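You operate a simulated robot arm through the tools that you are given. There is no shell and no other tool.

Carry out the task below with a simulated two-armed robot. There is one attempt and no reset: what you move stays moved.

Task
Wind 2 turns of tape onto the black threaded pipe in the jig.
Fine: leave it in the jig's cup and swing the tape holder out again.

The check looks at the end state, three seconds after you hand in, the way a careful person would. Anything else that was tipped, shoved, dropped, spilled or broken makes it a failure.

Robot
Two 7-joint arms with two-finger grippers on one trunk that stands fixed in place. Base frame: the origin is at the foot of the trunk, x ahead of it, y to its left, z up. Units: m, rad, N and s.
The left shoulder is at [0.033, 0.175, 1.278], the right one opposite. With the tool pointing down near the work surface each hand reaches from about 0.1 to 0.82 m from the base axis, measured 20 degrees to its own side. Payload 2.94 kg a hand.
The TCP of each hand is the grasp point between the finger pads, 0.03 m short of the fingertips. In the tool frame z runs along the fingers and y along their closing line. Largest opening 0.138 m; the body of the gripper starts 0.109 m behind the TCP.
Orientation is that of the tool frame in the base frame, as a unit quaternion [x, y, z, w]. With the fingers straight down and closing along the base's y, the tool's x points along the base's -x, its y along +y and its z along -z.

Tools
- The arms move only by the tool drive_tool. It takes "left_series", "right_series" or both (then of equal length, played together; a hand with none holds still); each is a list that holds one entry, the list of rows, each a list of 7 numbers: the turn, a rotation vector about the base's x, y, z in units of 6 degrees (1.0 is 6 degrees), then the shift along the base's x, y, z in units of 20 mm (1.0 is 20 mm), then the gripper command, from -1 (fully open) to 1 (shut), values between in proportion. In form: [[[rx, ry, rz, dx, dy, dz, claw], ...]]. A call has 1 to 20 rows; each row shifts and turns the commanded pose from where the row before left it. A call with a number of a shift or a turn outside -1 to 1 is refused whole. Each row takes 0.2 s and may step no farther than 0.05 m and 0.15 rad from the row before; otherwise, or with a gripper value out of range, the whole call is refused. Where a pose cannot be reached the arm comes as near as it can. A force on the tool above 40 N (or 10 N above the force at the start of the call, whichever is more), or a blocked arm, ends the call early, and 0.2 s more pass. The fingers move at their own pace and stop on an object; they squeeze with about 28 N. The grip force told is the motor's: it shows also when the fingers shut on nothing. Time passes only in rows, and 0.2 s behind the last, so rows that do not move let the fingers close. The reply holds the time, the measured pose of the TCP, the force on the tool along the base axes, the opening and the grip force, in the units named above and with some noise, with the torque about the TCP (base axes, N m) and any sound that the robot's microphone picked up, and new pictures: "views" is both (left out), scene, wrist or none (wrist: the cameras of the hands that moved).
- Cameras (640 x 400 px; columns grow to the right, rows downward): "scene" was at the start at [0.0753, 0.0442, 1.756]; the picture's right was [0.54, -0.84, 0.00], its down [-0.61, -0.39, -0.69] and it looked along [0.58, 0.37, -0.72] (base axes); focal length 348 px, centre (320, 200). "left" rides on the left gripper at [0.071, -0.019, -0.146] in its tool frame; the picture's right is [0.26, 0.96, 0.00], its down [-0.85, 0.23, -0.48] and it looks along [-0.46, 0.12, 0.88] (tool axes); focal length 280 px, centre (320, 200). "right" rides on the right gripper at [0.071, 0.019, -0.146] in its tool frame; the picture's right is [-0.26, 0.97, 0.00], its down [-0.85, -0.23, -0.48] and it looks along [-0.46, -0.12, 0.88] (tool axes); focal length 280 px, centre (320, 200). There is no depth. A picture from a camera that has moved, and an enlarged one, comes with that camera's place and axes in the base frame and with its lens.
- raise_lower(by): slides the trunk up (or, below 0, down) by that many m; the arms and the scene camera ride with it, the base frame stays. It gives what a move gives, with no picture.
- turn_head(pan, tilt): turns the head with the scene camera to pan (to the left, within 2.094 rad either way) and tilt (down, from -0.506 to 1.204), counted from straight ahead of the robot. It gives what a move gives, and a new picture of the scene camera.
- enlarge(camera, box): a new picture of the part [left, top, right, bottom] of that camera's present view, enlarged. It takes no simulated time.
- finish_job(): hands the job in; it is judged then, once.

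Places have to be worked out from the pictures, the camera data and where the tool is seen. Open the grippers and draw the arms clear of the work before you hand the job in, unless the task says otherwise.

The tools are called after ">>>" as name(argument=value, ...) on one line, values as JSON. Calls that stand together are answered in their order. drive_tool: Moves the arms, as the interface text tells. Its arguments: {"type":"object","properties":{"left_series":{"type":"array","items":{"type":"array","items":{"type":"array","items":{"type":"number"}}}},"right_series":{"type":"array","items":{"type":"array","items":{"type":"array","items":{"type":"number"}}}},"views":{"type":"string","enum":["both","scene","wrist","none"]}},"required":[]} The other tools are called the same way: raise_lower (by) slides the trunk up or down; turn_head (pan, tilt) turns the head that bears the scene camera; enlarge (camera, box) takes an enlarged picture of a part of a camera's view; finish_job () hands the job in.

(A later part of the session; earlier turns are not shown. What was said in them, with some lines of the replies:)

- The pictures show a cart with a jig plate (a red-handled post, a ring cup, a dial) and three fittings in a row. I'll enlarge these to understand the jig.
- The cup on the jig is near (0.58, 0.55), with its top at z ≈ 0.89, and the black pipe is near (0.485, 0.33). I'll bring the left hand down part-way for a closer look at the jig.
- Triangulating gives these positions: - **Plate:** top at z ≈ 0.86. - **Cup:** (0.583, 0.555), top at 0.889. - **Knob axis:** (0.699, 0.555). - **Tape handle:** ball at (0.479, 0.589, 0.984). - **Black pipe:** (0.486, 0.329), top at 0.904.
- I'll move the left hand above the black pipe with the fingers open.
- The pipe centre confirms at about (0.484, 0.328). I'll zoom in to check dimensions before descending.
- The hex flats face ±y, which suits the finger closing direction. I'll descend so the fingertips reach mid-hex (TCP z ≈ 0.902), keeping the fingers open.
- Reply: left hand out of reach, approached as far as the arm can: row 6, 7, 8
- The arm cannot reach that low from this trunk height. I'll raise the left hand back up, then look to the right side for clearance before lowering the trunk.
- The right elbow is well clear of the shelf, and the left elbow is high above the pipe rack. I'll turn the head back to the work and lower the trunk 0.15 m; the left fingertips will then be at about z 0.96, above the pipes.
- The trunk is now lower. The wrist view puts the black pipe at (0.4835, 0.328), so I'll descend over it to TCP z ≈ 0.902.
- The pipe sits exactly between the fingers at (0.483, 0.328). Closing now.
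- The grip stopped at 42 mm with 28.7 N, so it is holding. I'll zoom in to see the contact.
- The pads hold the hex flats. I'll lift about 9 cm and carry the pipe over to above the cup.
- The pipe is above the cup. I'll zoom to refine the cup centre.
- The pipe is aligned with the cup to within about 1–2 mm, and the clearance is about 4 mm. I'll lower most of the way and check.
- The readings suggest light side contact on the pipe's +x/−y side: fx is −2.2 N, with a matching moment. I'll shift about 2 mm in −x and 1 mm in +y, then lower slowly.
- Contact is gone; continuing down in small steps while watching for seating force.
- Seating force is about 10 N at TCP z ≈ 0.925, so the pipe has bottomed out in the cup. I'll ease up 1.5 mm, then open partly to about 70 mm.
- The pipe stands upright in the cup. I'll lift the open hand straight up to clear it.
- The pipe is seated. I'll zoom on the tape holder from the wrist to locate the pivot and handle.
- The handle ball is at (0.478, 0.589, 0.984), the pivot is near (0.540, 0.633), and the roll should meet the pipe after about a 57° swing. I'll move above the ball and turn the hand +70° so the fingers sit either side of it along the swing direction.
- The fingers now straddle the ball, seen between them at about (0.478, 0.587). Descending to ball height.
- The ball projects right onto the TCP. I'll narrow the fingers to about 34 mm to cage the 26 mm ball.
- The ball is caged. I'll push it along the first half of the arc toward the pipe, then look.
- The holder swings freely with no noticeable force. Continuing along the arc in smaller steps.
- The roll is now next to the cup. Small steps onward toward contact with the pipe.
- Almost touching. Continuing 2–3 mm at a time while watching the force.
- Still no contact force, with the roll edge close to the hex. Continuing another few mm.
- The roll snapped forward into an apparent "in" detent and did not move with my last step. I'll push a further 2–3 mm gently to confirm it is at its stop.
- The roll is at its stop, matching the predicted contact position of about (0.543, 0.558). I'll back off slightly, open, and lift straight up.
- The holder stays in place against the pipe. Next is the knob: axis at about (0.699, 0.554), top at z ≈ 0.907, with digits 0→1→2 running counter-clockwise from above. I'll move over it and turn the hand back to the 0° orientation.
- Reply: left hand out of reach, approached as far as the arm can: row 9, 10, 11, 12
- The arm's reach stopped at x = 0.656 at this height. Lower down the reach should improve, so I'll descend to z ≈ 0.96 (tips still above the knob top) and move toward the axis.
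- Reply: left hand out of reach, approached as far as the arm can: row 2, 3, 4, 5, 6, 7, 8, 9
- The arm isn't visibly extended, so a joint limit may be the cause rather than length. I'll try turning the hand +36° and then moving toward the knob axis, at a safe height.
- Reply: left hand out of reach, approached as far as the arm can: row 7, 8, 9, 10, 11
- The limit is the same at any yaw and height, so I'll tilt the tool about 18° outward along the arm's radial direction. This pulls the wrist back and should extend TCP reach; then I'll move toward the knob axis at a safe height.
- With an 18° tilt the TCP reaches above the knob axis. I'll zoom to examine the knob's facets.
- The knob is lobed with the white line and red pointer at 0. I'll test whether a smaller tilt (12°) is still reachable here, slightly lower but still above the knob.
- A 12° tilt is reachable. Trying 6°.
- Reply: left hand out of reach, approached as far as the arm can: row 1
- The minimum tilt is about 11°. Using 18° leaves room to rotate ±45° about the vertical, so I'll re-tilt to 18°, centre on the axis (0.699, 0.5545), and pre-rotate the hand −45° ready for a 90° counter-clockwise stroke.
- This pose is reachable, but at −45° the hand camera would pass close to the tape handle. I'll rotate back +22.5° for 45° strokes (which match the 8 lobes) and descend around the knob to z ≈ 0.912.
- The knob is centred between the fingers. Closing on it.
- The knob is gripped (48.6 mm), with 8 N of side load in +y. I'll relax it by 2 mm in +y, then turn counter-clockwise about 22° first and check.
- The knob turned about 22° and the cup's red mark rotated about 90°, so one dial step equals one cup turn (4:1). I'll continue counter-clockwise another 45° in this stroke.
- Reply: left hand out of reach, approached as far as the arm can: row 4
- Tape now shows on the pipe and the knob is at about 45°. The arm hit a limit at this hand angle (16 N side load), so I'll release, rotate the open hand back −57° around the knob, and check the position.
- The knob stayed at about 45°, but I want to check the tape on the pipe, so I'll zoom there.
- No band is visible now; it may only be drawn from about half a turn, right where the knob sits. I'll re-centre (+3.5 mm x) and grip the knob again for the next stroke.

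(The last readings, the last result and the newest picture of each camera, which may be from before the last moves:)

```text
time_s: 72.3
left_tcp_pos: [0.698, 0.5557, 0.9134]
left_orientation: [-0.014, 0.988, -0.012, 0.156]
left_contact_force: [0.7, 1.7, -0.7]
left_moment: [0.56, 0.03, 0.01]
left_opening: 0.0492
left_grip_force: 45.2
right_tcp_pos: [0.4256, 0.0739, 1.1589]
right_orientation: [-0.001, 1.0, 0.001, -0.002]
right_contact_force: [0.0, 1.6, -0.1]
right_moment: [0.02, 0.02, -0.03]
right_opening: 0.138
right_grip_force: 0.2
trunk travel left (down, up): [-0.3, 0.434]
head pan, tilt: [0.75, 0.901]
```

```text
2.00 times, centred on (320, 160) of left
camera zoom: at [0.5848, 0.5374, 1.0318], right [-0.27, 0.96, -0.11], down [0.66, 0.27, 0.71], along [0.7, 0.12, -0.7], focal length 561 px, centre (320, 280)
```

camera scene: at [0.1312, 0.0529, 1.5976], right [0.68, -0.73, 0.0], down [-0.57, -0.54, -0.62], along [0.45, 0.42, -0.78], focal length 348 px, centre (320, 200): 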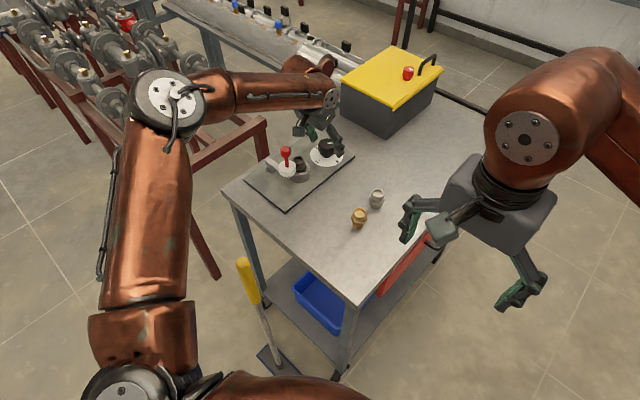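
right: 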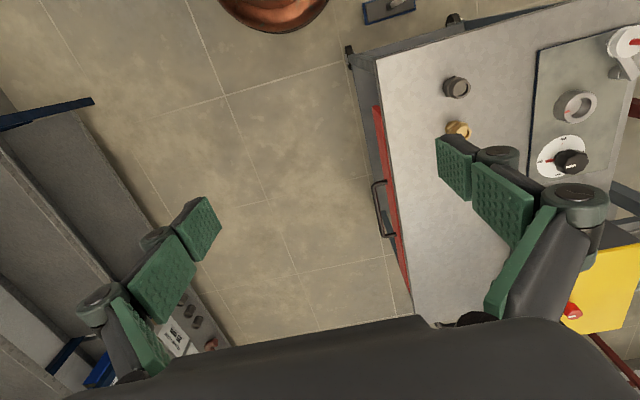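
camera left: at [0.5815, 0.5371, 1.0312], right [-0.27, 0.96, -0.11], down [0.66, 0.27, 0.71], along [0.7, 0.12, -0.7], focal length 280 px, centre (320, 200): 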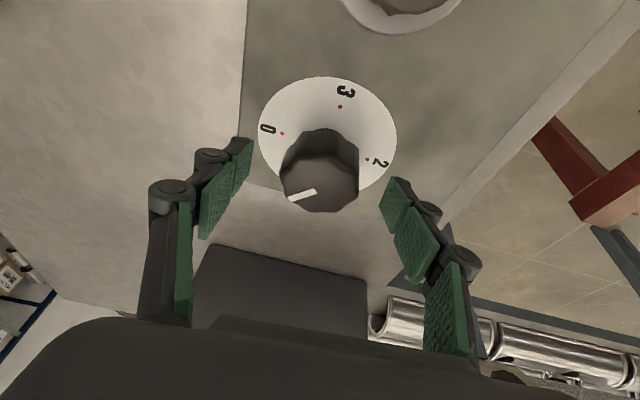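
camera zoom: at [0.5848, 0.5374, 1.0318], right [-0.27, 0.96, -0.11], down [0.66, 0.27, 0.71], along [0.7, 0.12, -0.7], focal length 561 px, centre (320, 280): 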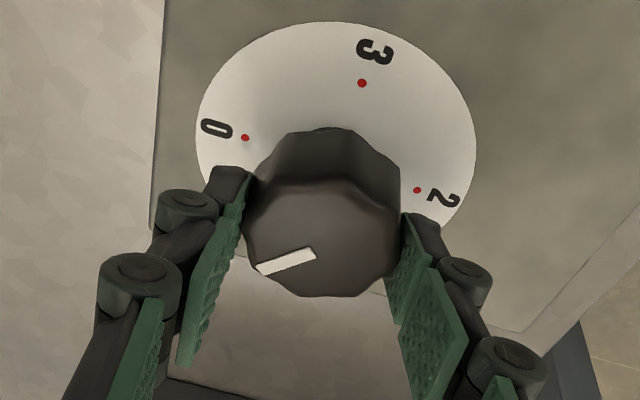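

Good grip with almost no side load. Turning 45° counter-clockwise.

>>> drive_tool(left_series=[[[0, 0, 0.94, 0, 0, 0, 1], [0, 0, 0.94, 0, 0, 0, 1], [0, 0, 0.94, 0, 0, 0, 1], [0, 0, 0.94, 0, 0, 0, 1], [0, 0, 0, 0, 0, 0, 1]]], views="none")

>>> enlarge(camera="scene", box=[270, 120, 350, 180])

>>> drive_tool(left_series=[[[0, 0, 0.94, 0, 0, 0, 1], [0, 0, 0.94, 0, 0, 0, 1], [0, 0, 0.94, 0, 0, 0, 1], [0, 0, 0.94, 0, 0, 0, 1], [0, 0, 0, 0, 0, 0, 1]]], views="none")

>>> enlarge(camera="scene", box=[270, 120, 350, 180])

>>> enlarge(camera="left", box=[220, 60, 420, 260])

```text
time_s: 73.5
left_tcp_pos: [0.6981, 0.5542, 0.9144]
left_orientation: [-0.207, 0.966, 0.018, 0.155]
left_contact_force: [-2.0, -1.7, 3.2]
left_moment: [0.3, 0.27, -0.02]
left_opening: 0.0495
left_grip_force: 45.2
right_tcp_pos: [0.4246, 0.0719, 1.1589]
right_orientation: [-0.001, 1.0, 0.001, 0.0]
right_contact_force: [-0.2, 0.4, -0.2]
right_moment: [0.04, 0.01, -0.04]
right_opening: 0.1378
right_grip_force: 0.0
trunk travel left (down, up): [-0.3, 0.434]
head pan, tilt: [0.75, 0.901]
```

```text
6.67 times, centred on (310, 150) of scene
camera zoom: at [0.1305, 0.0521, 1.5977], right [0.68, -0.73, 0.0], down [-0.57, -0.53, -0.62], along [0.45, 0.42, -0.78], focal length 2319 px, centre (387, 533)
```

zoom: 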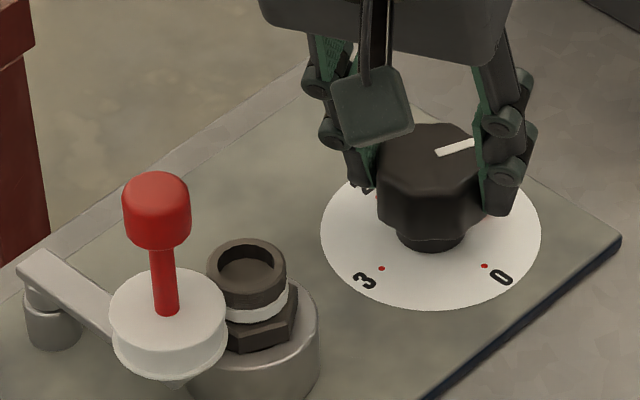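

```text
time_s: 74.7
left_tcp_pos: [0.6982, 0.554, 0.9145]
left_orientation: [-0.391, 0.907, 0.049, 0.149]
left_contact_force: [-1.7, -6.2, -0.2]
left_moment: [0.07, 0.34, 0.0]
left_opening: 0.0493
left_grip_force: 45.1
right_tcp_pos: [0.4267, 0.0737, 1.1591]
right_orientation: [-0.001, 1.0, 0.001, -0.001]
right_contact_force: [0.2, -1.1, -0.7]
right_moment: [-0.01, 0.02, -0.03]
right_opening: 0.1381
right_grip_force: 0.0
trunk travel left (down, up): [-0.3, 0.434]
head pan, tilt: [0.75, 0.901]
```

```text
6.67 times, centred on (310, 150) of scene
camera zoom: at [0.1309, 0.0518, 1.5976], right [0.68, -0.73, 0.0], down [-0.57, -0.53, -0.62], along [0.45, 0.42, -0.78], focal length 2319 px, centre (387, 533)
```

zoom: 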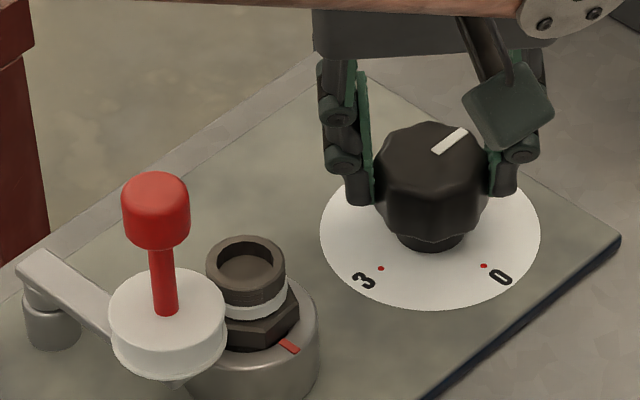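

```text
2.00 times, centred on (320, 160) of left
camera zoom: at [0.6311, 0.4619, 1.0319], right [-0.87, 0.48, -0.11], down [0.27, 0.65, 0.71], along [0.41, 0.59, -0.7], focal length 561 px, centre (320, 280)
```

zoom: 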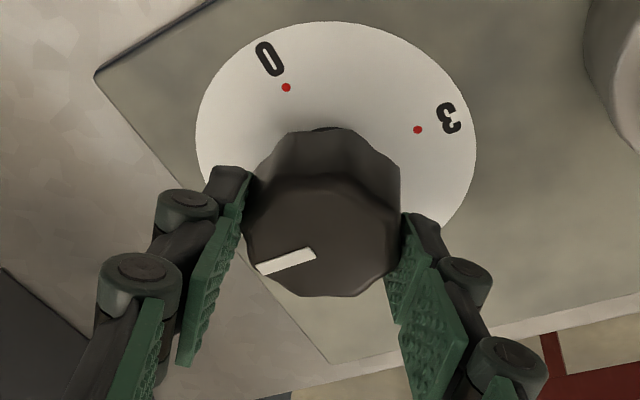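

One full turn: the cup mark is back at its start and a white band shows on the pipe. Release, rotate the hand back 45°, and re-grip.

>>> drive_tool(left_series=[[[0, 0, 0, 0, 0, 0, 0.2], [0, 0, 0, 0, 0, 0, 0], [0, 0, 0, 0, 0, 0, -0.2], [0, 0, 0, 0, 0, 0, -0.3], [0, 0, 0, 0, 0, 0, -0.3], [0, 0, -0.94, 0, 0, 0, -0.3], [0, 0, -0.94, 0, 0, 0, -0.3], [0, 0, -0.94, 0, 0, 0, -0.3], [0, 0, -0.94, 0, 0, 0, -0.3], [0, 0, -0.94, 0, 0, 0, -0.3], [0, 0, -0.94, 0, 0, 0, -0.3], [0, 0, -0.94, 0, 0, 0, -0.3], [0, 0, -0.94, 0, 0, 0, -0.3], [0, 0, 0, 0, 0, 0, -0.3]]], views="none")

>>> enlarge(camera="scene", box=[270, 120, 350, 180])

>>> enlarge(camera="left", box=[220, 60, 420, 260])

```text
time_s: 77.7
left_tcp_pos: [0.6987, 0.5558, 0.9133]
left_orientation: [-0.013, 0.988, -0.013, 0.156]
left_contact_force: [0.5, -1.0, 0.2]
left_moment: [-0.02, 0.0, -0.02]
left_opening: 0.0897
left_grip_force: 0.1
right_tcp_pos: [0.4268, 0.0735, 1.1587]
right_orientation: [-0.001, 1.0, 0.001, -0.001]
right_contact_force: [0.9, 0.1, -0.4]
right_moment: [-0.01, 0.04, 0.0]
right_opening: 0.1379
right_grip_force: 0.0
trunk travel left (down, up): [-0.3, 0.434]
head pan, tilt: [0.75, 0.901]
```

```text
6.67 times, centred on (310, 150) of scene
camera zoom: at [0.1312, 0.0529, 1.5976], right [0.68, -0.73, 0.0], down [-0.57, -0.54, -0.62], along [0.45, 0.42, -0.78], focal length 2319 px, centre (387, 533)
```

zoom: 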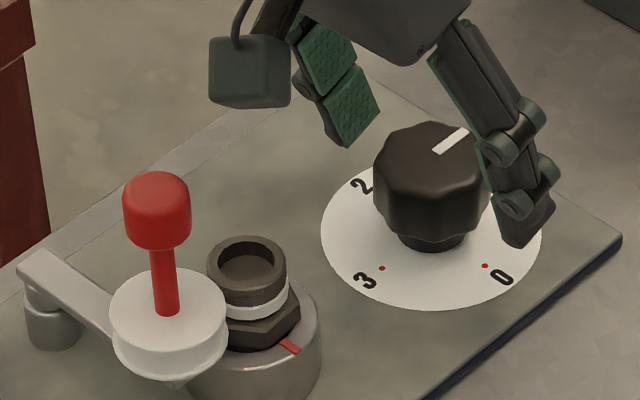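

```text
2.00 times, centred on (320, 160) of left
camera zoom: at [0.5849, 0.5376, 1.0315], right [-0.27, 0.96, -0.11], down [0.66, 0.27, 0.71], along [0.7, 0.12, -0.7], focal length 561 px, centre (320, 280)
```

zoom: 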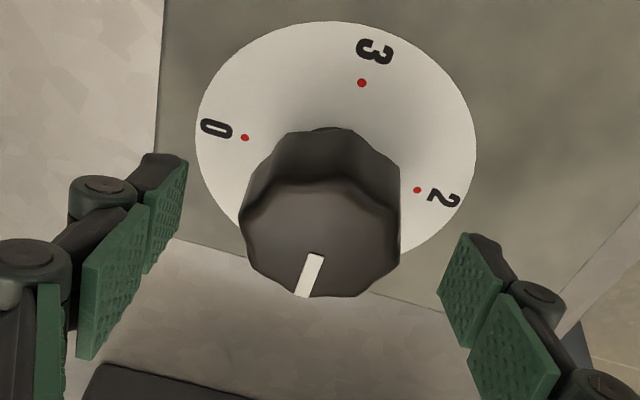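

The band is preserved and the knob is at about 1. Grip again and turn another 45°.

>>> drive_tool(left_series=[[[0, 0, 0, 0, 0, 0, 1], [0, 0, 0, 0, 0, 0, 1], [0, 0, 0, 0, 0, 0, 1], [0, 0, 0, 0, 0, 0, 1], [0, 0, 0, 0, 0, 0, 1], [0, 0, 0, 0, 0, 0, 1], [0, 0, 0.94, 0, 0, 0, 1], [0, 0, 0.94, 0, 0, 0, 1], [0, 0, 0.94, 0, 0, 0, 1], [0, 0, 0.94, 0, 0, 0, 1], [0, 0, 0.94, 0, 0, 0, 1], [0, 0, 0.94, 0, 0, 0, 1], [0, 0, 0.94, 0, 0, 0, 1], [0, 0, 0.94, 0, 0, 0, 1], [0, 0, 0, 0, 0, 0, 1]]], views="none")

>>> enlarge(camera="scene", box=[270, 120, 350, 180])

>>> enlarge(camera="left", box=[220, 60, 420, 260])

```text
time_s: 80.9
left_tcp_pos: [0.6983, 0.5548, 0.9122]
left_orientation: [-0.392, 0.907, 0.049, 0.148]
left_contact_force: [-4.0, -6.1, -0.8]
left_moment: [0.12, 0.43, 0.0]
left_opening: 0.0492
left_grip_force: 44.8
right_tcp_pos: [0.4248, 0.0719, 1.1589]
right_orientation: [-0.001, 1.0, 0.002, 0.0]
right_contact_force: [0.7, 0.9, 0.4]
right_moment: [-0.02, 0.01, -0.01]
right_opening: 0.1377
right_grip_force: 0.1
trunk travel left (down, up): [-0.3, 0.434]
head pan, tilt: [0.75, 0.901]
```

```text
6.67 times, centred on (310, 150) of scene
camera zoom: at [0.1307, 0.0517, 1.5977], right [0.68, -0.73, 0.0], down [-0.57, -0.53, -0.62], along [0.45, 0.42, -0.78], focal length 2319 px, centre (387, 533)
```

zoom: 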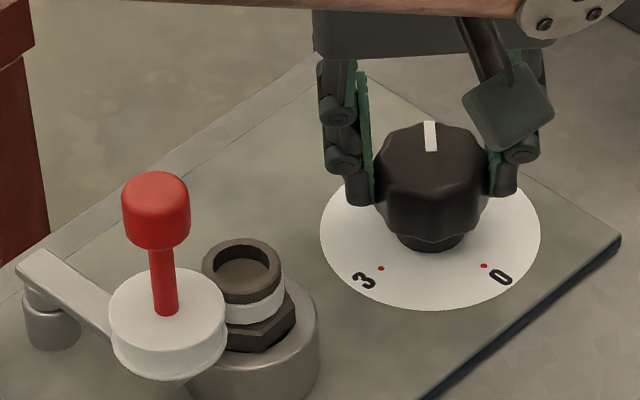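

```text
2.00 times, centred on (320, 160) of left
camera zoom: at [0.6312, 0.462, 1.0316], right [-0.87, 0.48, -0.11], down [0.27, 0.65, 0.71], along [0.41, 0.59, -0.7], focal length 561 px, centre (320, 280)
```

zoom: 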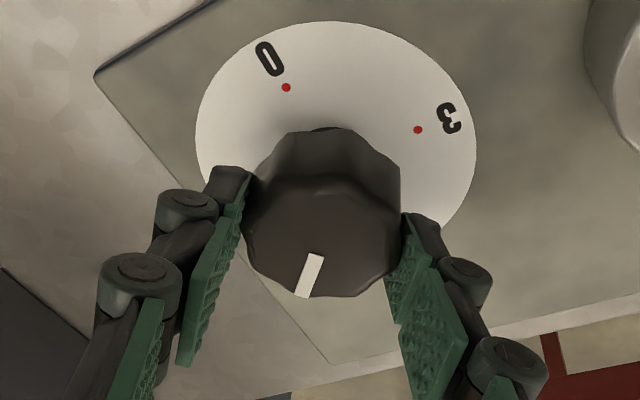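

About 1.5 turns, and the band is wider. Release, rotate back 45° and re-grip for the final stroke.

>>> drive_tool(left_series=[[[0, 0, 0, 0, 0, 0, 0.2], [0, 0, 0, 0, 0, 0, 0], [0, 0, 0, 0, 0, 0, -0.2], [0, 0, 0, 0, 0, 0, -0.3], [0, 0, 0, 0, 0, 0, -0.3], [0, 0, -0.94, 0, 0, 0, -0.3], [0, 0, -0.94, 0, 0, 0, -0.3], [0, 0, -0.94, 0, 0, 0, -0.3], [0, 0, -0.94, 0, 0, 0, -0.3], [0, 0, -0.94, 0, 0, 0, -0.3], [0, 0, -0.94, 0, 0, 0, -0.3], [0, 0, -0.94, 0, 0, 0, -0.3], [0, 0, -0.94, 0, 0, 0, -0.3], [0, 0, 0, 0, 0, 0, -0.3]]], views="none")

>>> drive_tool(left_series=[[[0, 0, 0, 0, 0, 0, 1], [0, 0, 0, 0, 0, 0, 1], [0, 0, 0, 0, 0, 0, 1], [0, 0, 0, 0, 0, 0, 1], [0, 0, 0, 0, 0, 0, 1], [0, 0, 0, 0, 0, 0, 1], [0, 0, 0.94, 0, 0, 0, 1], [0, 0, 0.94, 0, 0, 0, 1], [0, 0, 0.94, 0, 0, 0, 1], [0, 0, 0.94, 0, 0, 0, 1], [0, 0, 0.94, 0, 0, 0, 1], [0, 0, 0.94, 0, 0, 0, 1], [0, 0, 0.9, 0, 0, 0, 1], [0, 0, 0, 0, 0, 0, 1]]], views="none")

>>> enlarge(camera="scene", box=[270, 120, 350, 180])

>>> enlarge(camera="left", box=[220, 60, 420, 260])

```text
time_s: 83.9
left_tcp_pos: [0.6975, 0.5557, 0.9128]
left_orientation: [-0.013, 0.988, -0.013, 0.156]
left_contact_force: [-0.2, -0.3, 0.2]
left_moment: [-0.03, 0.0, 0.0]
left_opening: 0.0898
left_grip_force: 0.0
right_tcp_pos: [0.4268, 0.0734, 1.1595]
right_orientation: [-0.001, 1.0, 0.001, -0.001]
right_contact_force: [-0.4, -0.1, 0.6]
right_moment: [0.06, -0.03, 0.01]
right_opening: 0.1381
right_grip_force: 0.1
trunk travel left (down, up): [-0.3, 0.434]
head pan, tilt: [0.75, 0.901]
```

```text
time_s: 86.9
left_tcp_pos: [0.6969, 0.5549, 0.9122]
left_orientation: [-0.345, 0.926, 0.041, 0.15]
left_contact_force: [-5.4, -11.7, -10.1]
left_moment: [-0.17, 0.44, 0.0]
left_opening: 0.0493
left_grip_force: 45.2
right_tcp_pos: [0.4261, 0.0716, 1.1593]
right_orientation: [-0.001, 1.0, 0.0, -0.001]
right_contact_force: [0.2, -0.6, -1.6]
right_moment: [-0.01, 0.0, 0.01]
right_opening: 0.1381
right_grip_force: 0.0
trunk travel left (down, up): [-0.3, 0.434]
head pan, tilt: [0.75, 0.901]
```

```text
6.67 times, centred on (310, 150) of scene
camera zoom: at [0.1317, 0.0521, 1.5975], right [0.68, -0.73, 0.0], down [-0.57, -0.53, -0.62], along [0.45, 0.42, -0.78], focal length 2319 px, centre (387, 533)
```

zoom: 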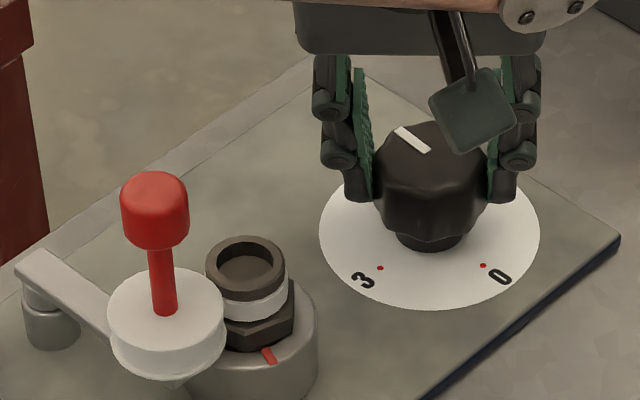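

```text
2.00 times, centred on (320, 160) of left
camera zoom: at [0.622, 0.4694, 1.031], right [-0.82, 0.57, -0.11], down [0.34, 0.62, 0.71], along [0.47, 0.54, -0.7], focal length 561 px, centre (320, 280)
```

zoom: 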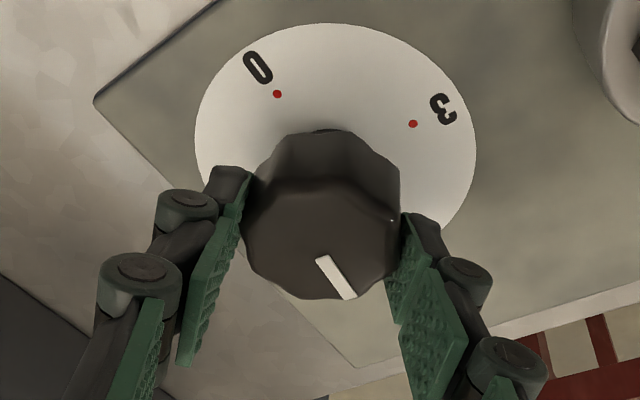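

The cup mark is about 38° short of its start position, so the knob needs roughly 9.5° more. Turning 9° and re-checking.

>>> drive_tool(left_series=[[[0, 0, 0.75, 0, 0.03, 0, 1], [0, 0, 0.75, 0, 0.03, 0, 1], [0, 0, 0, 0, 0, 0, 1]]], views="none")

>>> enlarge(camera="scene", box=[270, 120, 350, 180])

```text
time_s: 87.7
left_tcp_pos: [0.6973, 0.5531, 0.9127]
left_orientation: [-0.416, 0.896, 0.052, 0.145]
left_contact_force: [-8.2, -21.8, -13.9]
left_moment: [-0.12, 0.64, -0.02]
left_opening: 0.0493
left_grip_force: 45.3
right_tcp_pos: [0.4257, 0.0725, 1.159]
right_orientation: [-0.001, 1.0, 0.002, -0.001]
right_contact_force: [0.2, 0.2, 0.3]
right_moment: [0.01, 0.01, -0.01]
right_opening: 0.1378
right_grip_force: 0.1
trunk travel left (down, up): [-0.3, 0.434]
head pan, tilt: [0.75, 0.901]
```

```text
6.67 times, centred on (310, 150) of scene
camera zoom: at [0.1317, 0.0508, 1.5975], right [0.68, -0.73, 0.0], down [-0.57, -0.53, -0.62], along [0.45, 0.42, -0.78], focal length 2319 px, centre (387, 533)
```

zoom: 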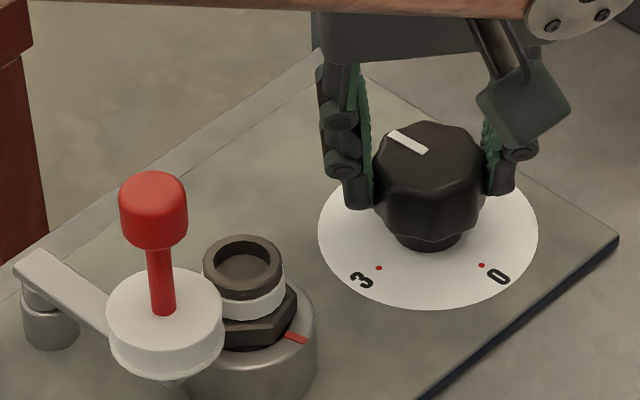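

The cup mark overshot by about 14° (0.04 turn) under load, with 22 N of side load from my +y offset. I'll relieve that with −y and a −x touch plus a small back-rotation of 2°, then check.

>>> drive_tool(left_series=[[[0, 0, -0.15, -0.02, -0.1, 0.02, 1], [0, 0, -0.15, -0.02, -0.06, 0.02, 1], [0, 0, 0, 0, 0, 0, 1]]], views="none")

>>> enlarge(camera="scene", box=[270, 120, 350, 180])

```text
time_s: 88.5
left_tcp_pos: [0.6973, 0.5536, 0.9124]
left_orientation: [-0.401, 0.903, 0.049, 0.147]
left_contact_force: [0.1, -11.0, -18.4]
left_moment: [0.09, 0.12, 0.0]
left_opening: 0.0494
left_grip_force: 44.9
right_tcp_pos: [0.4275, 0.0726, 1.1577]
right_orientation: [0.0, 1.0, 0.001, -0.002]
right_contact_force: [-0.3, -0.5, 0.1]
right_moment: [0.0, 0.02, -0.02]
right_opening: 0.138
right_grip_force: 0.0
trunk travel left (down, up): [-0.3, 0.434]
head pan, tilt: [0.75, 0.901]
```

```text
6.67 times, centred on (310, 150) of scene
camera zoom: at [0.1335, 0.0529, 1.5973], right [0.68, -0.73, 0.0], down [-0.57, -0.54, -0.62], along [0.45, 0.42, -0.78], focal length 2319 px, centre (387, 533)
```

zoom: 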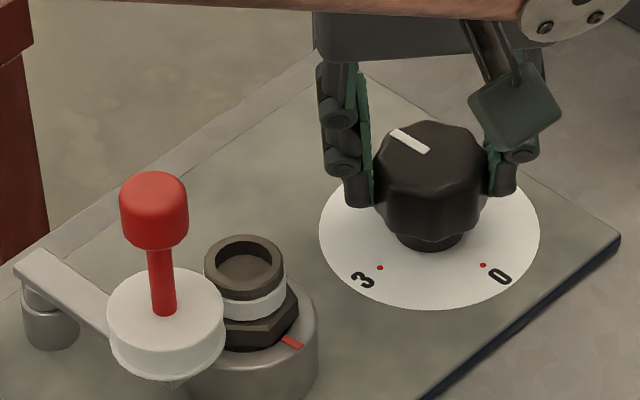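

The mark is now practically at the start position (2.0 turns). Releasing the knob.

>>> drive_tool(left_series=[[[0, 0, 0, 0, 0, 0, 0.2], [0, 0, 0, 0, 0, 0, 0], [0, 0, 0, 0, 0, 0, -0.2], [0, 0, 0, 0, 0, 0, -0.3], [0, 0, 0, 0, 0, 0, -0.3]]], views="wrist")

>>> enlarge(camera="scene", box=[270, 120, 350, 180])

>>> enlarge(camera="left", box=[220, 60, 420, 260])

```text
time_s: 89.7
left_tcp_pos: [0.6966, 0.5543, 0.9144]
left_orientation: [-0.402, 0.902, 0.05, 0.148]
left_contact_force: [-0.1, 0.9, 0.5]
left_moment: [-0.01, -0.04, 0.02]
left_opening: 0.0894
left_grip_force: 0.1
right_tcp_pos: [0.4258, 0.0737, 1.1587]
right_orientation: [-0.001, 1.0, 0.001, -0.001]
right_contact_force: [-0.5, -0.5, 0.3]
right_moment: [-0.05, 0.0, -0.02]
right_opening: 0.1381
right_grip_force: 0.0
trunk travel left (down, up): [-0.3, 0.434]
head pan, tilt: [0.75, 0.901]
camera left: at [0.6319, 0.4601, 1.0326], right [-0.88, 0.46, -0.11], down [0.26, 0.66, 0.71], along [0.4, 0.59, -0.7], focal length 280 px, centre (320, 200)
```

left: 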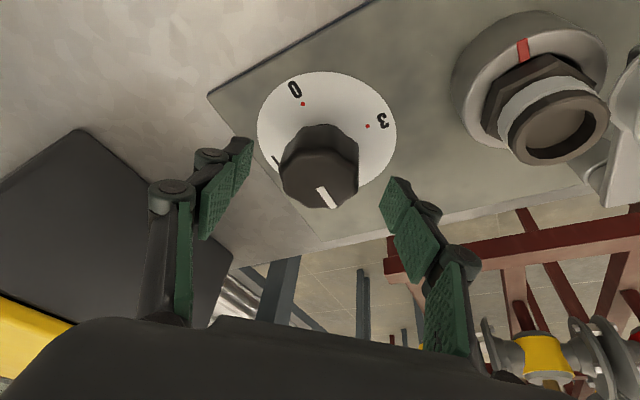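

```text
6.67 times, centred on (310, 150) of scene
camera zoom: at [0.1311, 0.0526, 1.5976], right [0.68, -0.73, 0.0], down [-0.57, -0.54, -0.62], along [0.45, 0.42, -0.78], focal length 2319 px, centre (387, 533)
```

zoom: 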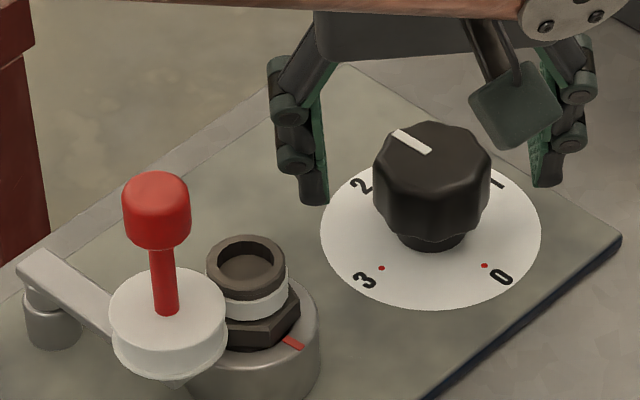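

```text
2.00 times, centred on (320, 160) of left
camera zoom: at [0.6319, 0.4601, 1.0326], right [-0.88, 0.46, -0.11], down [0.26, 0.66, 0.71], along [0.4, 0.59, -0.7], focal length 561 px, centre (320, 280)
```

zoom: 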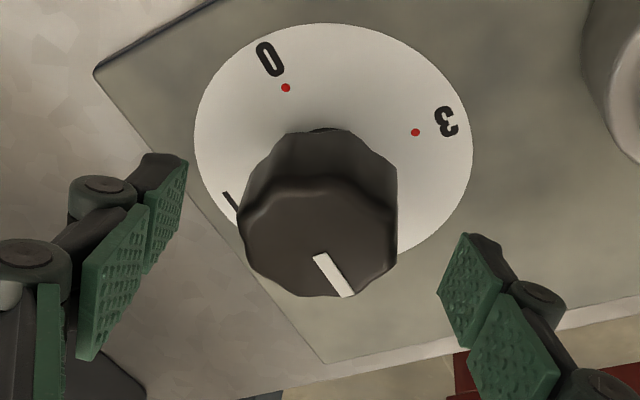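

The dial reads 2, the cup mark is aligned, and a double band sits on the pipe. I'll lift off, un-tilt, and move back to above the tape handle with +70° yaw.

>>> drive_tool(left_series=[[[0, 0, 0, 0, 0, 0.8, -0.3], [0, 0, 0, 0, 0, 1, -0.3], [0, 0, 0, 0, 0, 1, -0.3], [0, 0, 0, 0, 0, 1, -0.3], [0, 0, 0, 0, 0, 1, -0.3], [0, 0, 0, -0.3, 0, 1, -0.3], [0, 0, 0, -0.5, 0, 1, -0.3], [0, 0, 0, -0.8, 0, 1, -0.3], [0, 0, 0, -0.9, 0, 0.9, -0.3], [-0.678, 0.735, 0, -0.9, 0.02, 0, -0.3], [-0.678, 0.735, 0, -0.9, 0.02, 0, -0.2], [-0.678, 0.735, 0, -0.9, 0.02, 0, -0.1], [0, 0, 0.92, -0.6, 0.02, 0, 0], [0, 0, 0.92, -0.5, 0.02, 0, 0], [0, 0, 0.92, -0.5, 0.02, 0, 0], [0, 0, 0.92, -0.5, 0.02, 0, 0], [0, 0, 0, -0.3, 0.02, 0, 0], [0, 0, 0, 0, 0, 0, 0]]], views="both")

>>> enlarge(camera="scene", box=[250, 120, 350, 190])

```text
time_s: 93.5
left_tcp_pos: [0.5455, 0.5565, 1.0882]
left_orientation: [-0.575, 0.818, 0.001, 0.0]
left_contact_force: [0.2, -0.7, -0.5]
left_moment: [0.02, -0.01, -0.02]
left_opening: 0.0688
left_grip_force: 0.2
right_tcp_pos: [0.4261, 0.0729, 1.1592]
right_orientation: [-0.001, 1.0, 0.001, -0.001]
right_contact_force: [-0.6, -0.1, 0.4]
right_moment: [0.0, -0.01, 0.0]
right_opening: 0.1379
right_grip_force: 0.1
trunk travel left (down, up): [-0.3, 0.434]
head pan, tilt: [0.75, 0.901]
camera scene: at [0.1312, 0.0525, 1.5976], right [0.68, -0.73, 0.0], down [-0.57, -0.53, -0.62], along [0.45, 0.42, -0.78], focal length 348 px, centre (320, 200)
camera left: at [0.5382, 0.4832, 1.2342], right [-1.0, 0.08, 0.0], down [0.07, 0.88, 0.48], along [0.04, 0.47, -0.88], focal length 280 px, centre (320, 200)
```

scene: 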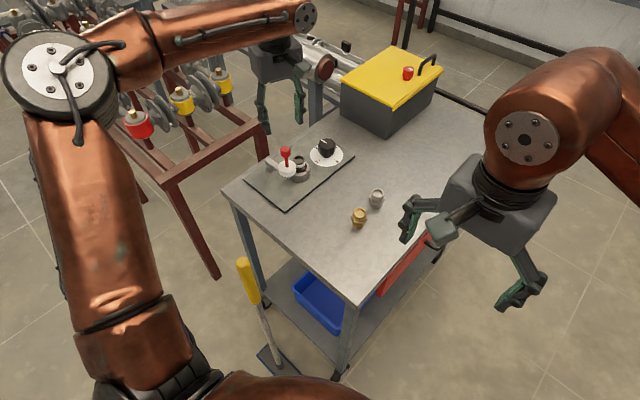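
left: 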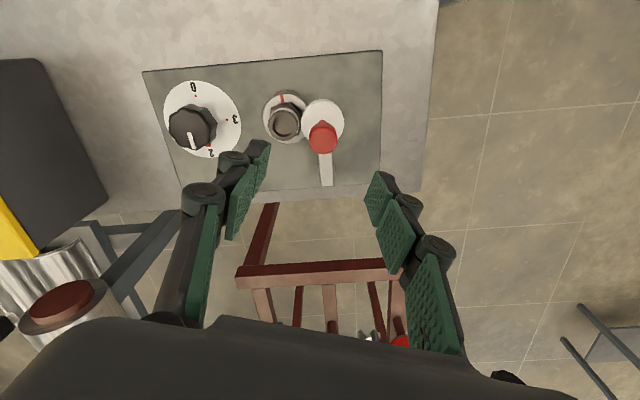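

```text
5.71 times, centred on (300, 155) of scene
camera zoom: at [0.1312, 0.0525, 1.5976], right [0.68, -0.73, 0.0], down [-0.57, -0.53, -0.62], along [0.45, 0.42, -0.78], focal length 1988 px, centre (434, 457)
```

zoom: 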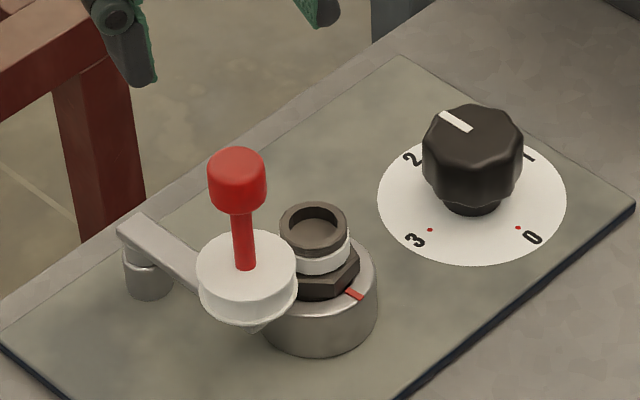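

I'll verify the dial pointer against the 2 mark from above, and the handle position.

>>> enlarge(camera="left", box=[150, 60, 370, 200])

```text
2.86 times, centred on (260, 130) of left
camera zoom: at [0.5382, 0.4832, 1.2342], right [-1.0, 0.08, 0.0], down [0.07, 0.88, 0.48], along [0.04, 0.47, -0.88], focal length 801 px, centre (491, 400)
```

zoom: 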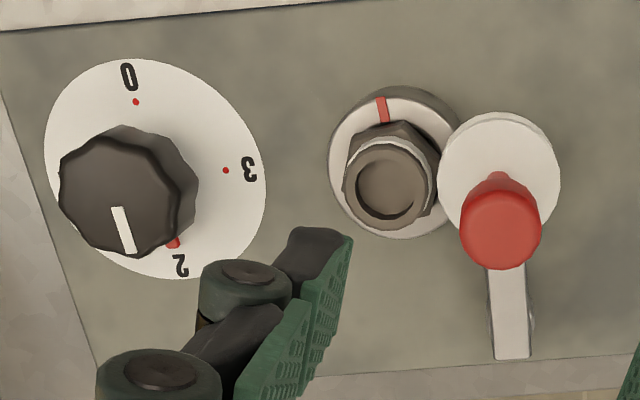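

The pointer is at 2. Descending around the handle ball (at about (0.543, 0.556)) and narrowing the fingers.

>>> drive_tool(left_series=[[[0, 0, 0, -0.1, 0, -0.8, 0], [0, 0, 0, 0, 0, -0.9, 0], [0, 0, 0, 0, 0, -0.9, 0], [0, 0, 0, 0, 0, -0.9, 0], [0, 0, 0, 0, 0, -0.9, 0], [0, 0, 0, 0, 0, -0.6, 0], [0, 0, 0, 0, 0, 0, 0]]], views="wrist")

>>> enlarge(camera="left", box=[200, 80, 420, 230])

```text
time_s: 95.1
left_tcp_pos: [0.5427, 0.558, 0.9892]
left_orientation: [-0.574, 0.819, 0.0, 0.0]
left_contact_force: [0.7, -0.4, -0.2]
left_moment: [-0.02, 0.04, 0.0]
left_opening: 0.0689
left_grip_force: 0.1
right_tcp_pos: [0.4252, 0.0732, 1.1588]
right_orientation: [0.0, 1.0, 0.001, -0.001]
right_contact_force: [0.0, -0.3, -1.0]
right_moment: [0.01, 0.02, -0.02]
right_opening: 0.138
right_grip_force: 0.0
trunk travel left (down, up): [-0.3, 0.434]
head pan, tilt: [0.75, 0.901]
camera left: at [0.5364, 0.4843, 1.135], right [-1.0, 0.08, 0.0], down [0.07, 0.88, 0.48], along [0.04, 0.47, -0.88], focal length 280 px, centre (320, 200)
```

left: 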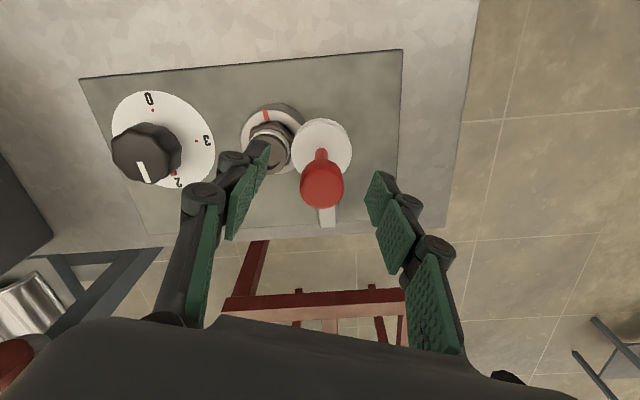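

```text
2.67 times, centred on (310, 155) of left
camera zoom: at [0.5364, 0.4843, 1.135], right [-1.0, 0.08, 0.0], down [0.07, 0.88, 0.48], along [0.04, 0.47, -0.88], focal length 748 px, centre (347, 320)
```

zoom: 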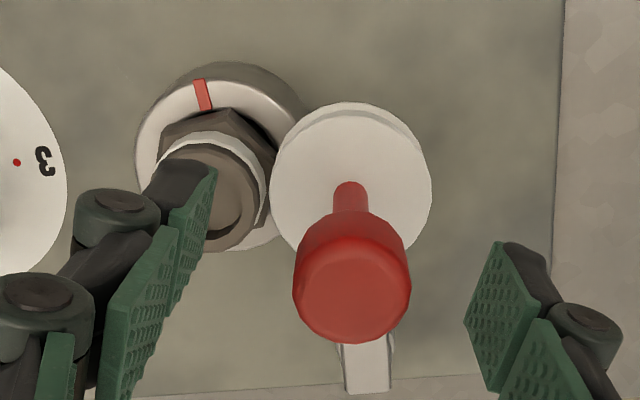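

Centred. Narrow to cage the ball and push it back along the arc away from the pipe.

>>> drive_tool(left_series=[[[0, 0, 0, 0, 0, 0, 0.3], [0, 0, 0, 0, 0, 0, 0.56], [0, 0, 0, 0, 0, 0, 0.56], [0, 0, 0, 0, 0, 0, 0.56], [0, 0, 0, -0.15, 0.03, 0, 0.56], [0, 0, 0, -0.26, 0.02, 0, 0.56], [0, 0, 0, -0.26, 0.02, 0, 0.56], [0, 0, 0, -0.5, 0.11, 0, 0.56], [0, 0, 0, -0.49, 0.18, 0, 0.56], [0, 0, 0, 0, 0, 0, 0.56]]], views="wrist")

>>> enlarge(camera="scene", box=[240, 120, 350, 200])

>>> enlarge(camera="left", box=[200, 80, 420, 230])

```text
time_s: 97.3
left_tcp_pos: [0.5097, 0.5645, 0.9878]
left_orientation: [-0.575, 0.818, 0.001, 0.0]
left_contact_force: [-0.1, -0.5, 0.1]
left_moment: [-0.01, 0.04, 0.01]
left_opening: 0.0302
left_grip_force: 0.2
right_tcp_pos: [0.426, 0.0734, 1.1594]
right_orientation: [-0.002, 1.0, 0.001, -0.002]
right_contact_force: [-0.3, 0.6, -1.0]
right_moment: [0.02, 0.03, 0.01]
right_opening: 0.1382
right_grip_force: 0.1
trunk travel left (down, up): [-0.3, 0.434]
head pan, tilt: [0.75, 0.901]
camera left: at [0.5021, 0.4902, 1.1334], right [-1.0, 0.08, 0.0], down [0.07, 0.88, 0.48], along [0.04, 0.47, -0.88], focal length 280 px, centre (320, 200)
```

left: 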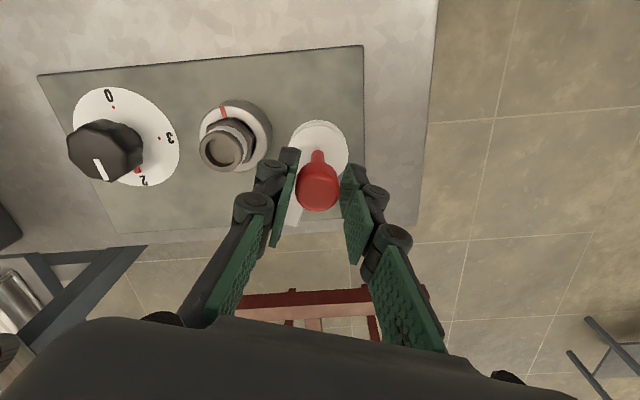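

```text
5.00 times, centred on (295, 160) of scene
camera zoom: at [0.1314, 0.0524, 1.5976], right [0.68, -0.73, 0.0], down [-0.57, -0.53, -0.62], along [0.45, 0.42, -0.78], focal length 1739 px, centre (445, 400)
```

zoom: 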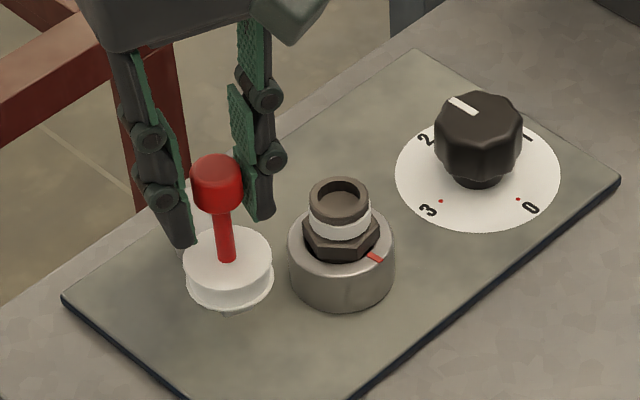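

```text
2.67 times, centred on (310, 155) of left
camera zoom: at [0.5021, 0.4902, 1.1334], right [-1.0, 0.08, 0.0], down [0.07, 0.88, 0.48], along [0.04, 0.47, -0.88], focal length 748 px, centre (347, 320)
```

zoom: 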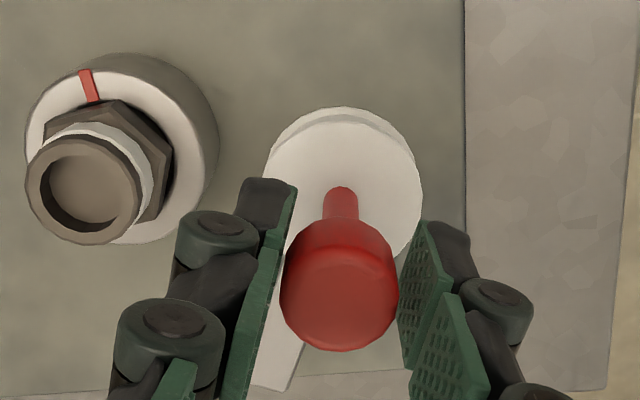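

The roll is off the pipe and the white tape band is intact. Continuing the swing to the original out position.

>>> drive_tool(left_series=[[[0, 0, 0, -0.47, 0.23, 0, 0.56], [0, 0, 0, -0.44, 0.295, 0, 0.56], [0, 0, 0, -0.39, 0.35, 0, 0.56], [0, 0, 0, -0.335, 0.4, 0, 0.56], [0, 0, 0, 0, 0, 0, 0.56]]], views="wrist")

>>> enlarge(camera="scene", box=[240, 120, 350, 200])

>>> enlarge(camera="left", box=[200, 80, 420, 230])

```text
time_s: 98.5
left_tcp_pos: [0.4762, 0.5901, 0.989]
left_orientation: [-0.574, 0.819, 0.0, 0.0]
left_contact_force: [0.7, -0.1, -0.2]
left_moment: [0.02, -0.04, 0.04]
left_opening: 0.0304
left_grip_force: 0.0
right_tcp_pos: [0.4251, 0.0736, 1.1581]
right_orientation: [-0.001, 1.0, 0.0, -0.001]
right_contact_force: [0.2, -0.3, 0.5]
right_moment: [0.02, -0.04, 0.02]
right_opening: 0.138
right_grip_force: 0.1
trunk travel left (down, up): [-0.3, 0.434]
head pan, tilt: [0.75, 0.901]
camera left: at [0.469, 0.5162, 1.1347], right [-1.0, 0.08, 0.0], down [0.07, 0.88, 0.48], along [0.04, 0.47, -0.88], focal length 280 px, centre (320, 200)
```

left: 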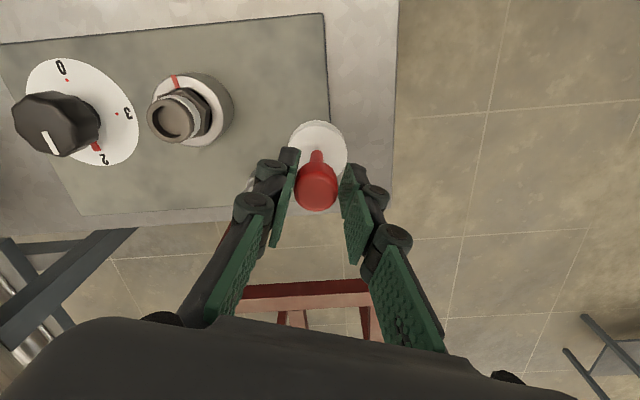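

```text
5.00 times, centred on (295, 160) of scene
camera zoom: at [0.1311, 0.0523, 1.5976], right [0.68, -0.73, 0.0], down [-0.57, -0.53, -0.62], along [0.45, 0.42, -0.78], focal length 1739 px, centre (445, 400)
```

zoom: 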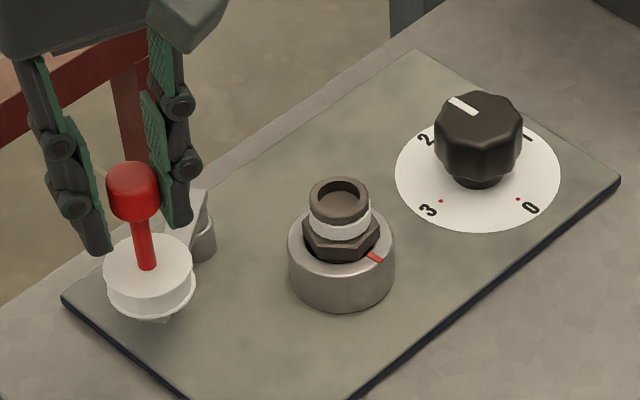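

```text
2.67 times, centred on (310, 155) of left
camera zoom: at [0.469, 0.5162, 1.1347], right [-1.0, 0.08, 0.0], down [0.07, 0.88, 0.48], along [0.04, 0.47, -0.88], focal length 748 px, centre (347, 320)
```

zoom: 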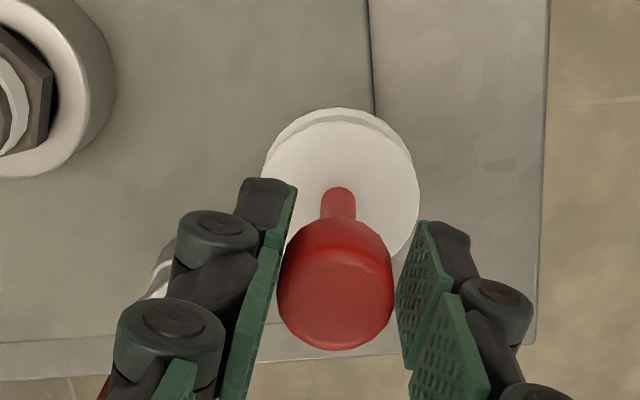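

The holder is back exactly at its original position (matching pixel coordinates). I'll open and lift away.

>>> drive_tool(left_series=[[[0, 0, 0, 0.1, -0.03, 0, 0.5], [0, 0, 0, 0, 0, 0, 0.2], [0, 0, 0, 0, 0, 0, 0], [0, 0, 0, 0, 0, 0, 0], [0, 0, 0, 0, 0, 0.5, 0], [0, 0, 0, 0, 0, 1, 0], [0, 0, 0, 0, 0, 1, 0], [0, 0, 0, 0, 0, 1, 0], [0, 0, 0, 0, 0, 1, 0], [0, 0, 0, 0, 0, 1, 0], [0, 0, 0, 0, 0, 1, 0], [0, 0, 0, 0, 0, 1, 0], [0, 0, 0, 0, 0, 0, 0]]], views="both")

>>> enlarge(camera="scene", box=[240, 120, 350, 200])

```text
time_s: 101.3
left_tcp_pos: [0.4786, 0.5892, 1.1394]
left_orientation: [-0.575, 0.818, 0.0, 0.0]
left_contact_force: [-0.1, 0.9, 0.4]
left_moment: [-0.03, -0.04, 0.02]
left_opening: 0.0691
left_grip_force: 0.1
right_tcp_pos: [0.4257, 0.0736, 1.158]
right_orientation: [-0.001, 1.0, 0.0, -0.001]
right_contact_force: [-0.7, 1.3, -0.5]
right_moment: [-0.02, 0.04, 0.01]
right_opening: 0.138
right_grip_force: 0.1
trunk travel left (down, up): [-0.3, 0.434]
head pan, tilt: [0.75, 0.901]
camera scene: at [0.1312, 0.0532, 1.5976], right [0.68, -0.73, 0.0], down [-0.57, -0.54, -0.62], along [0.45, 0.42, -0.78], focal length 348 px, centre (320, 200)
camera left: at [0.4724, 0.5162, 1.2853], right [-1.0, 0.08, 0.0], down [0.07, 0.88, 0.47], along [0.04, 0.47, -0.88], focal length 280 px, centre (320, 200)
```

scene: 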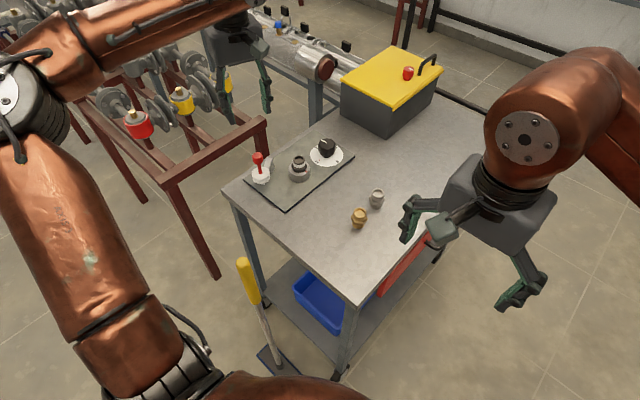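
left: 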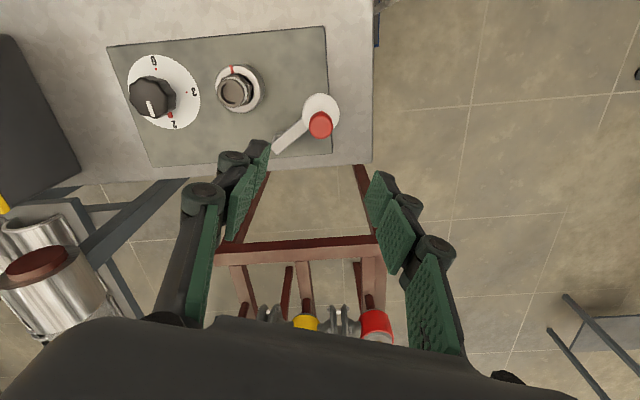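

```text
5.00 times, centred on (295, 160) of scene
camera zoom: at [0.1312, 0.0532, 1.5976], right [0.68, -0.73, 0.0], down [-0.57, -0.54, -0.62], along [0.45, 0.42, -0.78], focal length 1739 px, centre (445, 400)
```

zoom: 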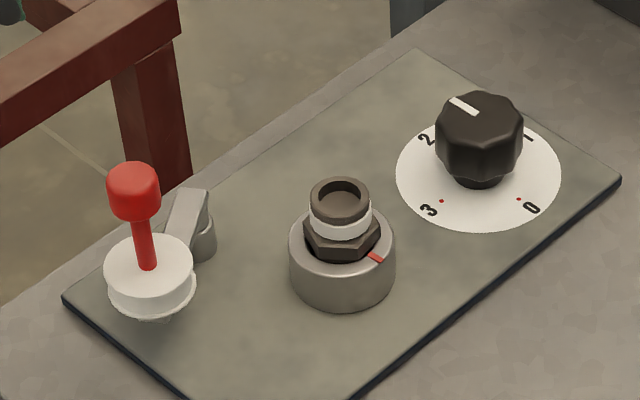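

Everything looks right: pipe in the cup with tape, dial at 2, and holder out. I'll open the gripper fully and draw the arm up and back to near its starting pose.

>>> drive_tool(left_series=[[[0, 0, -0.97, -0.28, 0, 0.5, -0.5], [0, 0, -0.97, -0.28, 0, 0.5, -1], [0, 0, -0.97, -0.28, 0, 0.5, -1], [0, 0, -0.97, -0.28, 0, 0.5, -1], [0, 0, -0.97, -0.28, 0, 0.5, -1], [0, 0, -0.97, -0.28, 0, 0.5, -1], [0, 0, -0.97, -0.28, 0, 0.5, -1], [0, 0, -0.97, -0.28, 0, 0.5, -1], [0, 0, -0.97, -0.28, 0, 0, -1], [0, 0, -0.97, -0.28, 0, 0, -1], [0, 0, -0.97, -0.28, 0, 0, -1], [0, 0, -0.97, -0.28, 0, 0, -1], [0, 0, 0, 0, 0, 0, -1]]], views="both")

>>> enlarge(camera="scene", box=[220, 120, 400, 240])

```text
time_s: 104.1
left_tcp_pos: [0.4117, 0.5892, 1.2193]
left_orientation: [-0.002, 1.0, -0.001, -0.002]
left_contact_force: [-0.5, 0.2, 0.1]
left_moment: [0.02, 0.02, 0.01]
left_opening: 0.1381
left_grip_force: 0.1
right_tcp_pos: [0.426, 0.0724, 1.1589]
right_orientation: [-0.001, 1.0, 0.001, -0.001]
right_contact_force: [-0.7, 1.2, 0.1]
right_moment: [-0.02, -0.01, 0.01]
right_opening: 0.1379
right_grip_force: 0.1
trunk travel left (down, up): [-0.3, 0.434]
head pan, tilt: [0.75, 0.901]
camera scene: at [0.1313, 0.0527, 1.5976], right [0.68, -0.73, 0.0], down [-0.57, -0.54, -0.62], along [0.45, 0.42, -0.78], focal length 348 px, centre (320, 200)
camera left: at [0.3408, 0.5694, 1.3648], right [-0.27, 0.96, 0.0], down [0.85, 0.23, 0.47], along [0.46, 0.13, -0.88], focal length 280 px, centre (320, 200)
```

scene: 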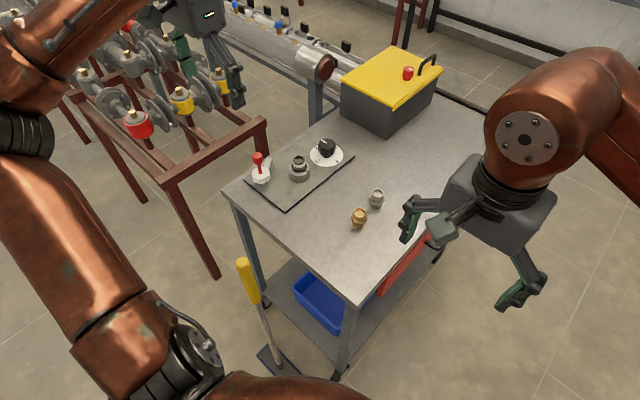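
left: 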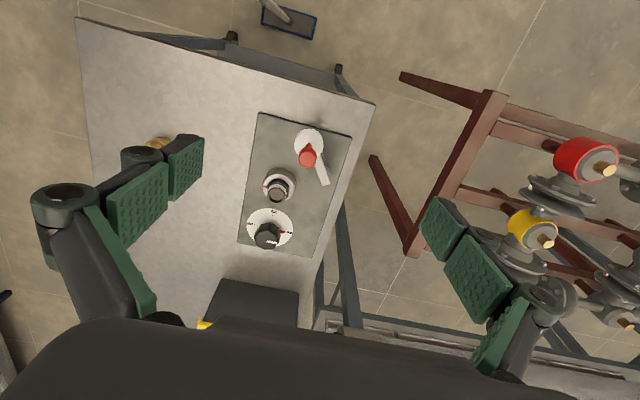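

```text
3.33 times, centred on (310, 180) of scene
camera zoom: at [0.1313, 0.0527, 1.5976], right [0.68, -0.73, 0.0], down [-0.57, -0.54, -0.62], along [0.45, 0.42, -0.78], focal length 1159 px, centre (353, 267)
```

zoom: 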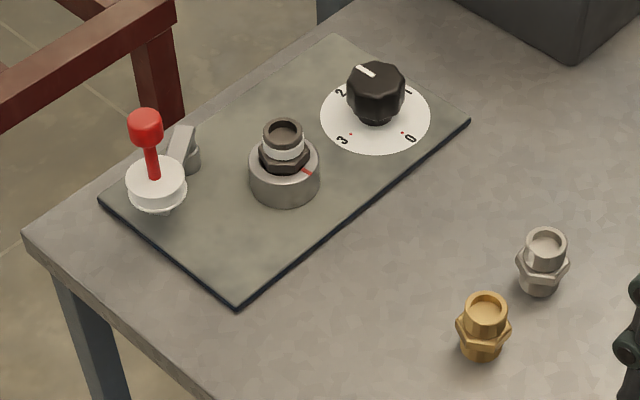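

The final view shows the black pipe in the cup with its tape band, the dial at 2, and the tape holder swung out. The brass and silver fittings are untouched and both arms are clear with open grippers, so I'm handing in.

>>> finish_job()

```text
The job is handed in.
```

The black pipe now has 2 turns of tape on it and stands upright in the jig's cup. The tape holder is swung back out to where it started. I've handed the job in, but no verdict has come back yet.

- **Turn count:** each dial step gave one turn of the cup. I stopped with the dial pointer on 2 and the cup's red mark back at its starting position. I overshot by about 0.04 of a turn while turning the knob and eased it back before letting go.
- **Surroundings:** the brass and silver fittings were not touched, and nothing was knocked or dropped. Both grippers are open and the arms are clear of the work.
- **Trunk:** I lowered it by 0.15 m to reach the table and left it there.
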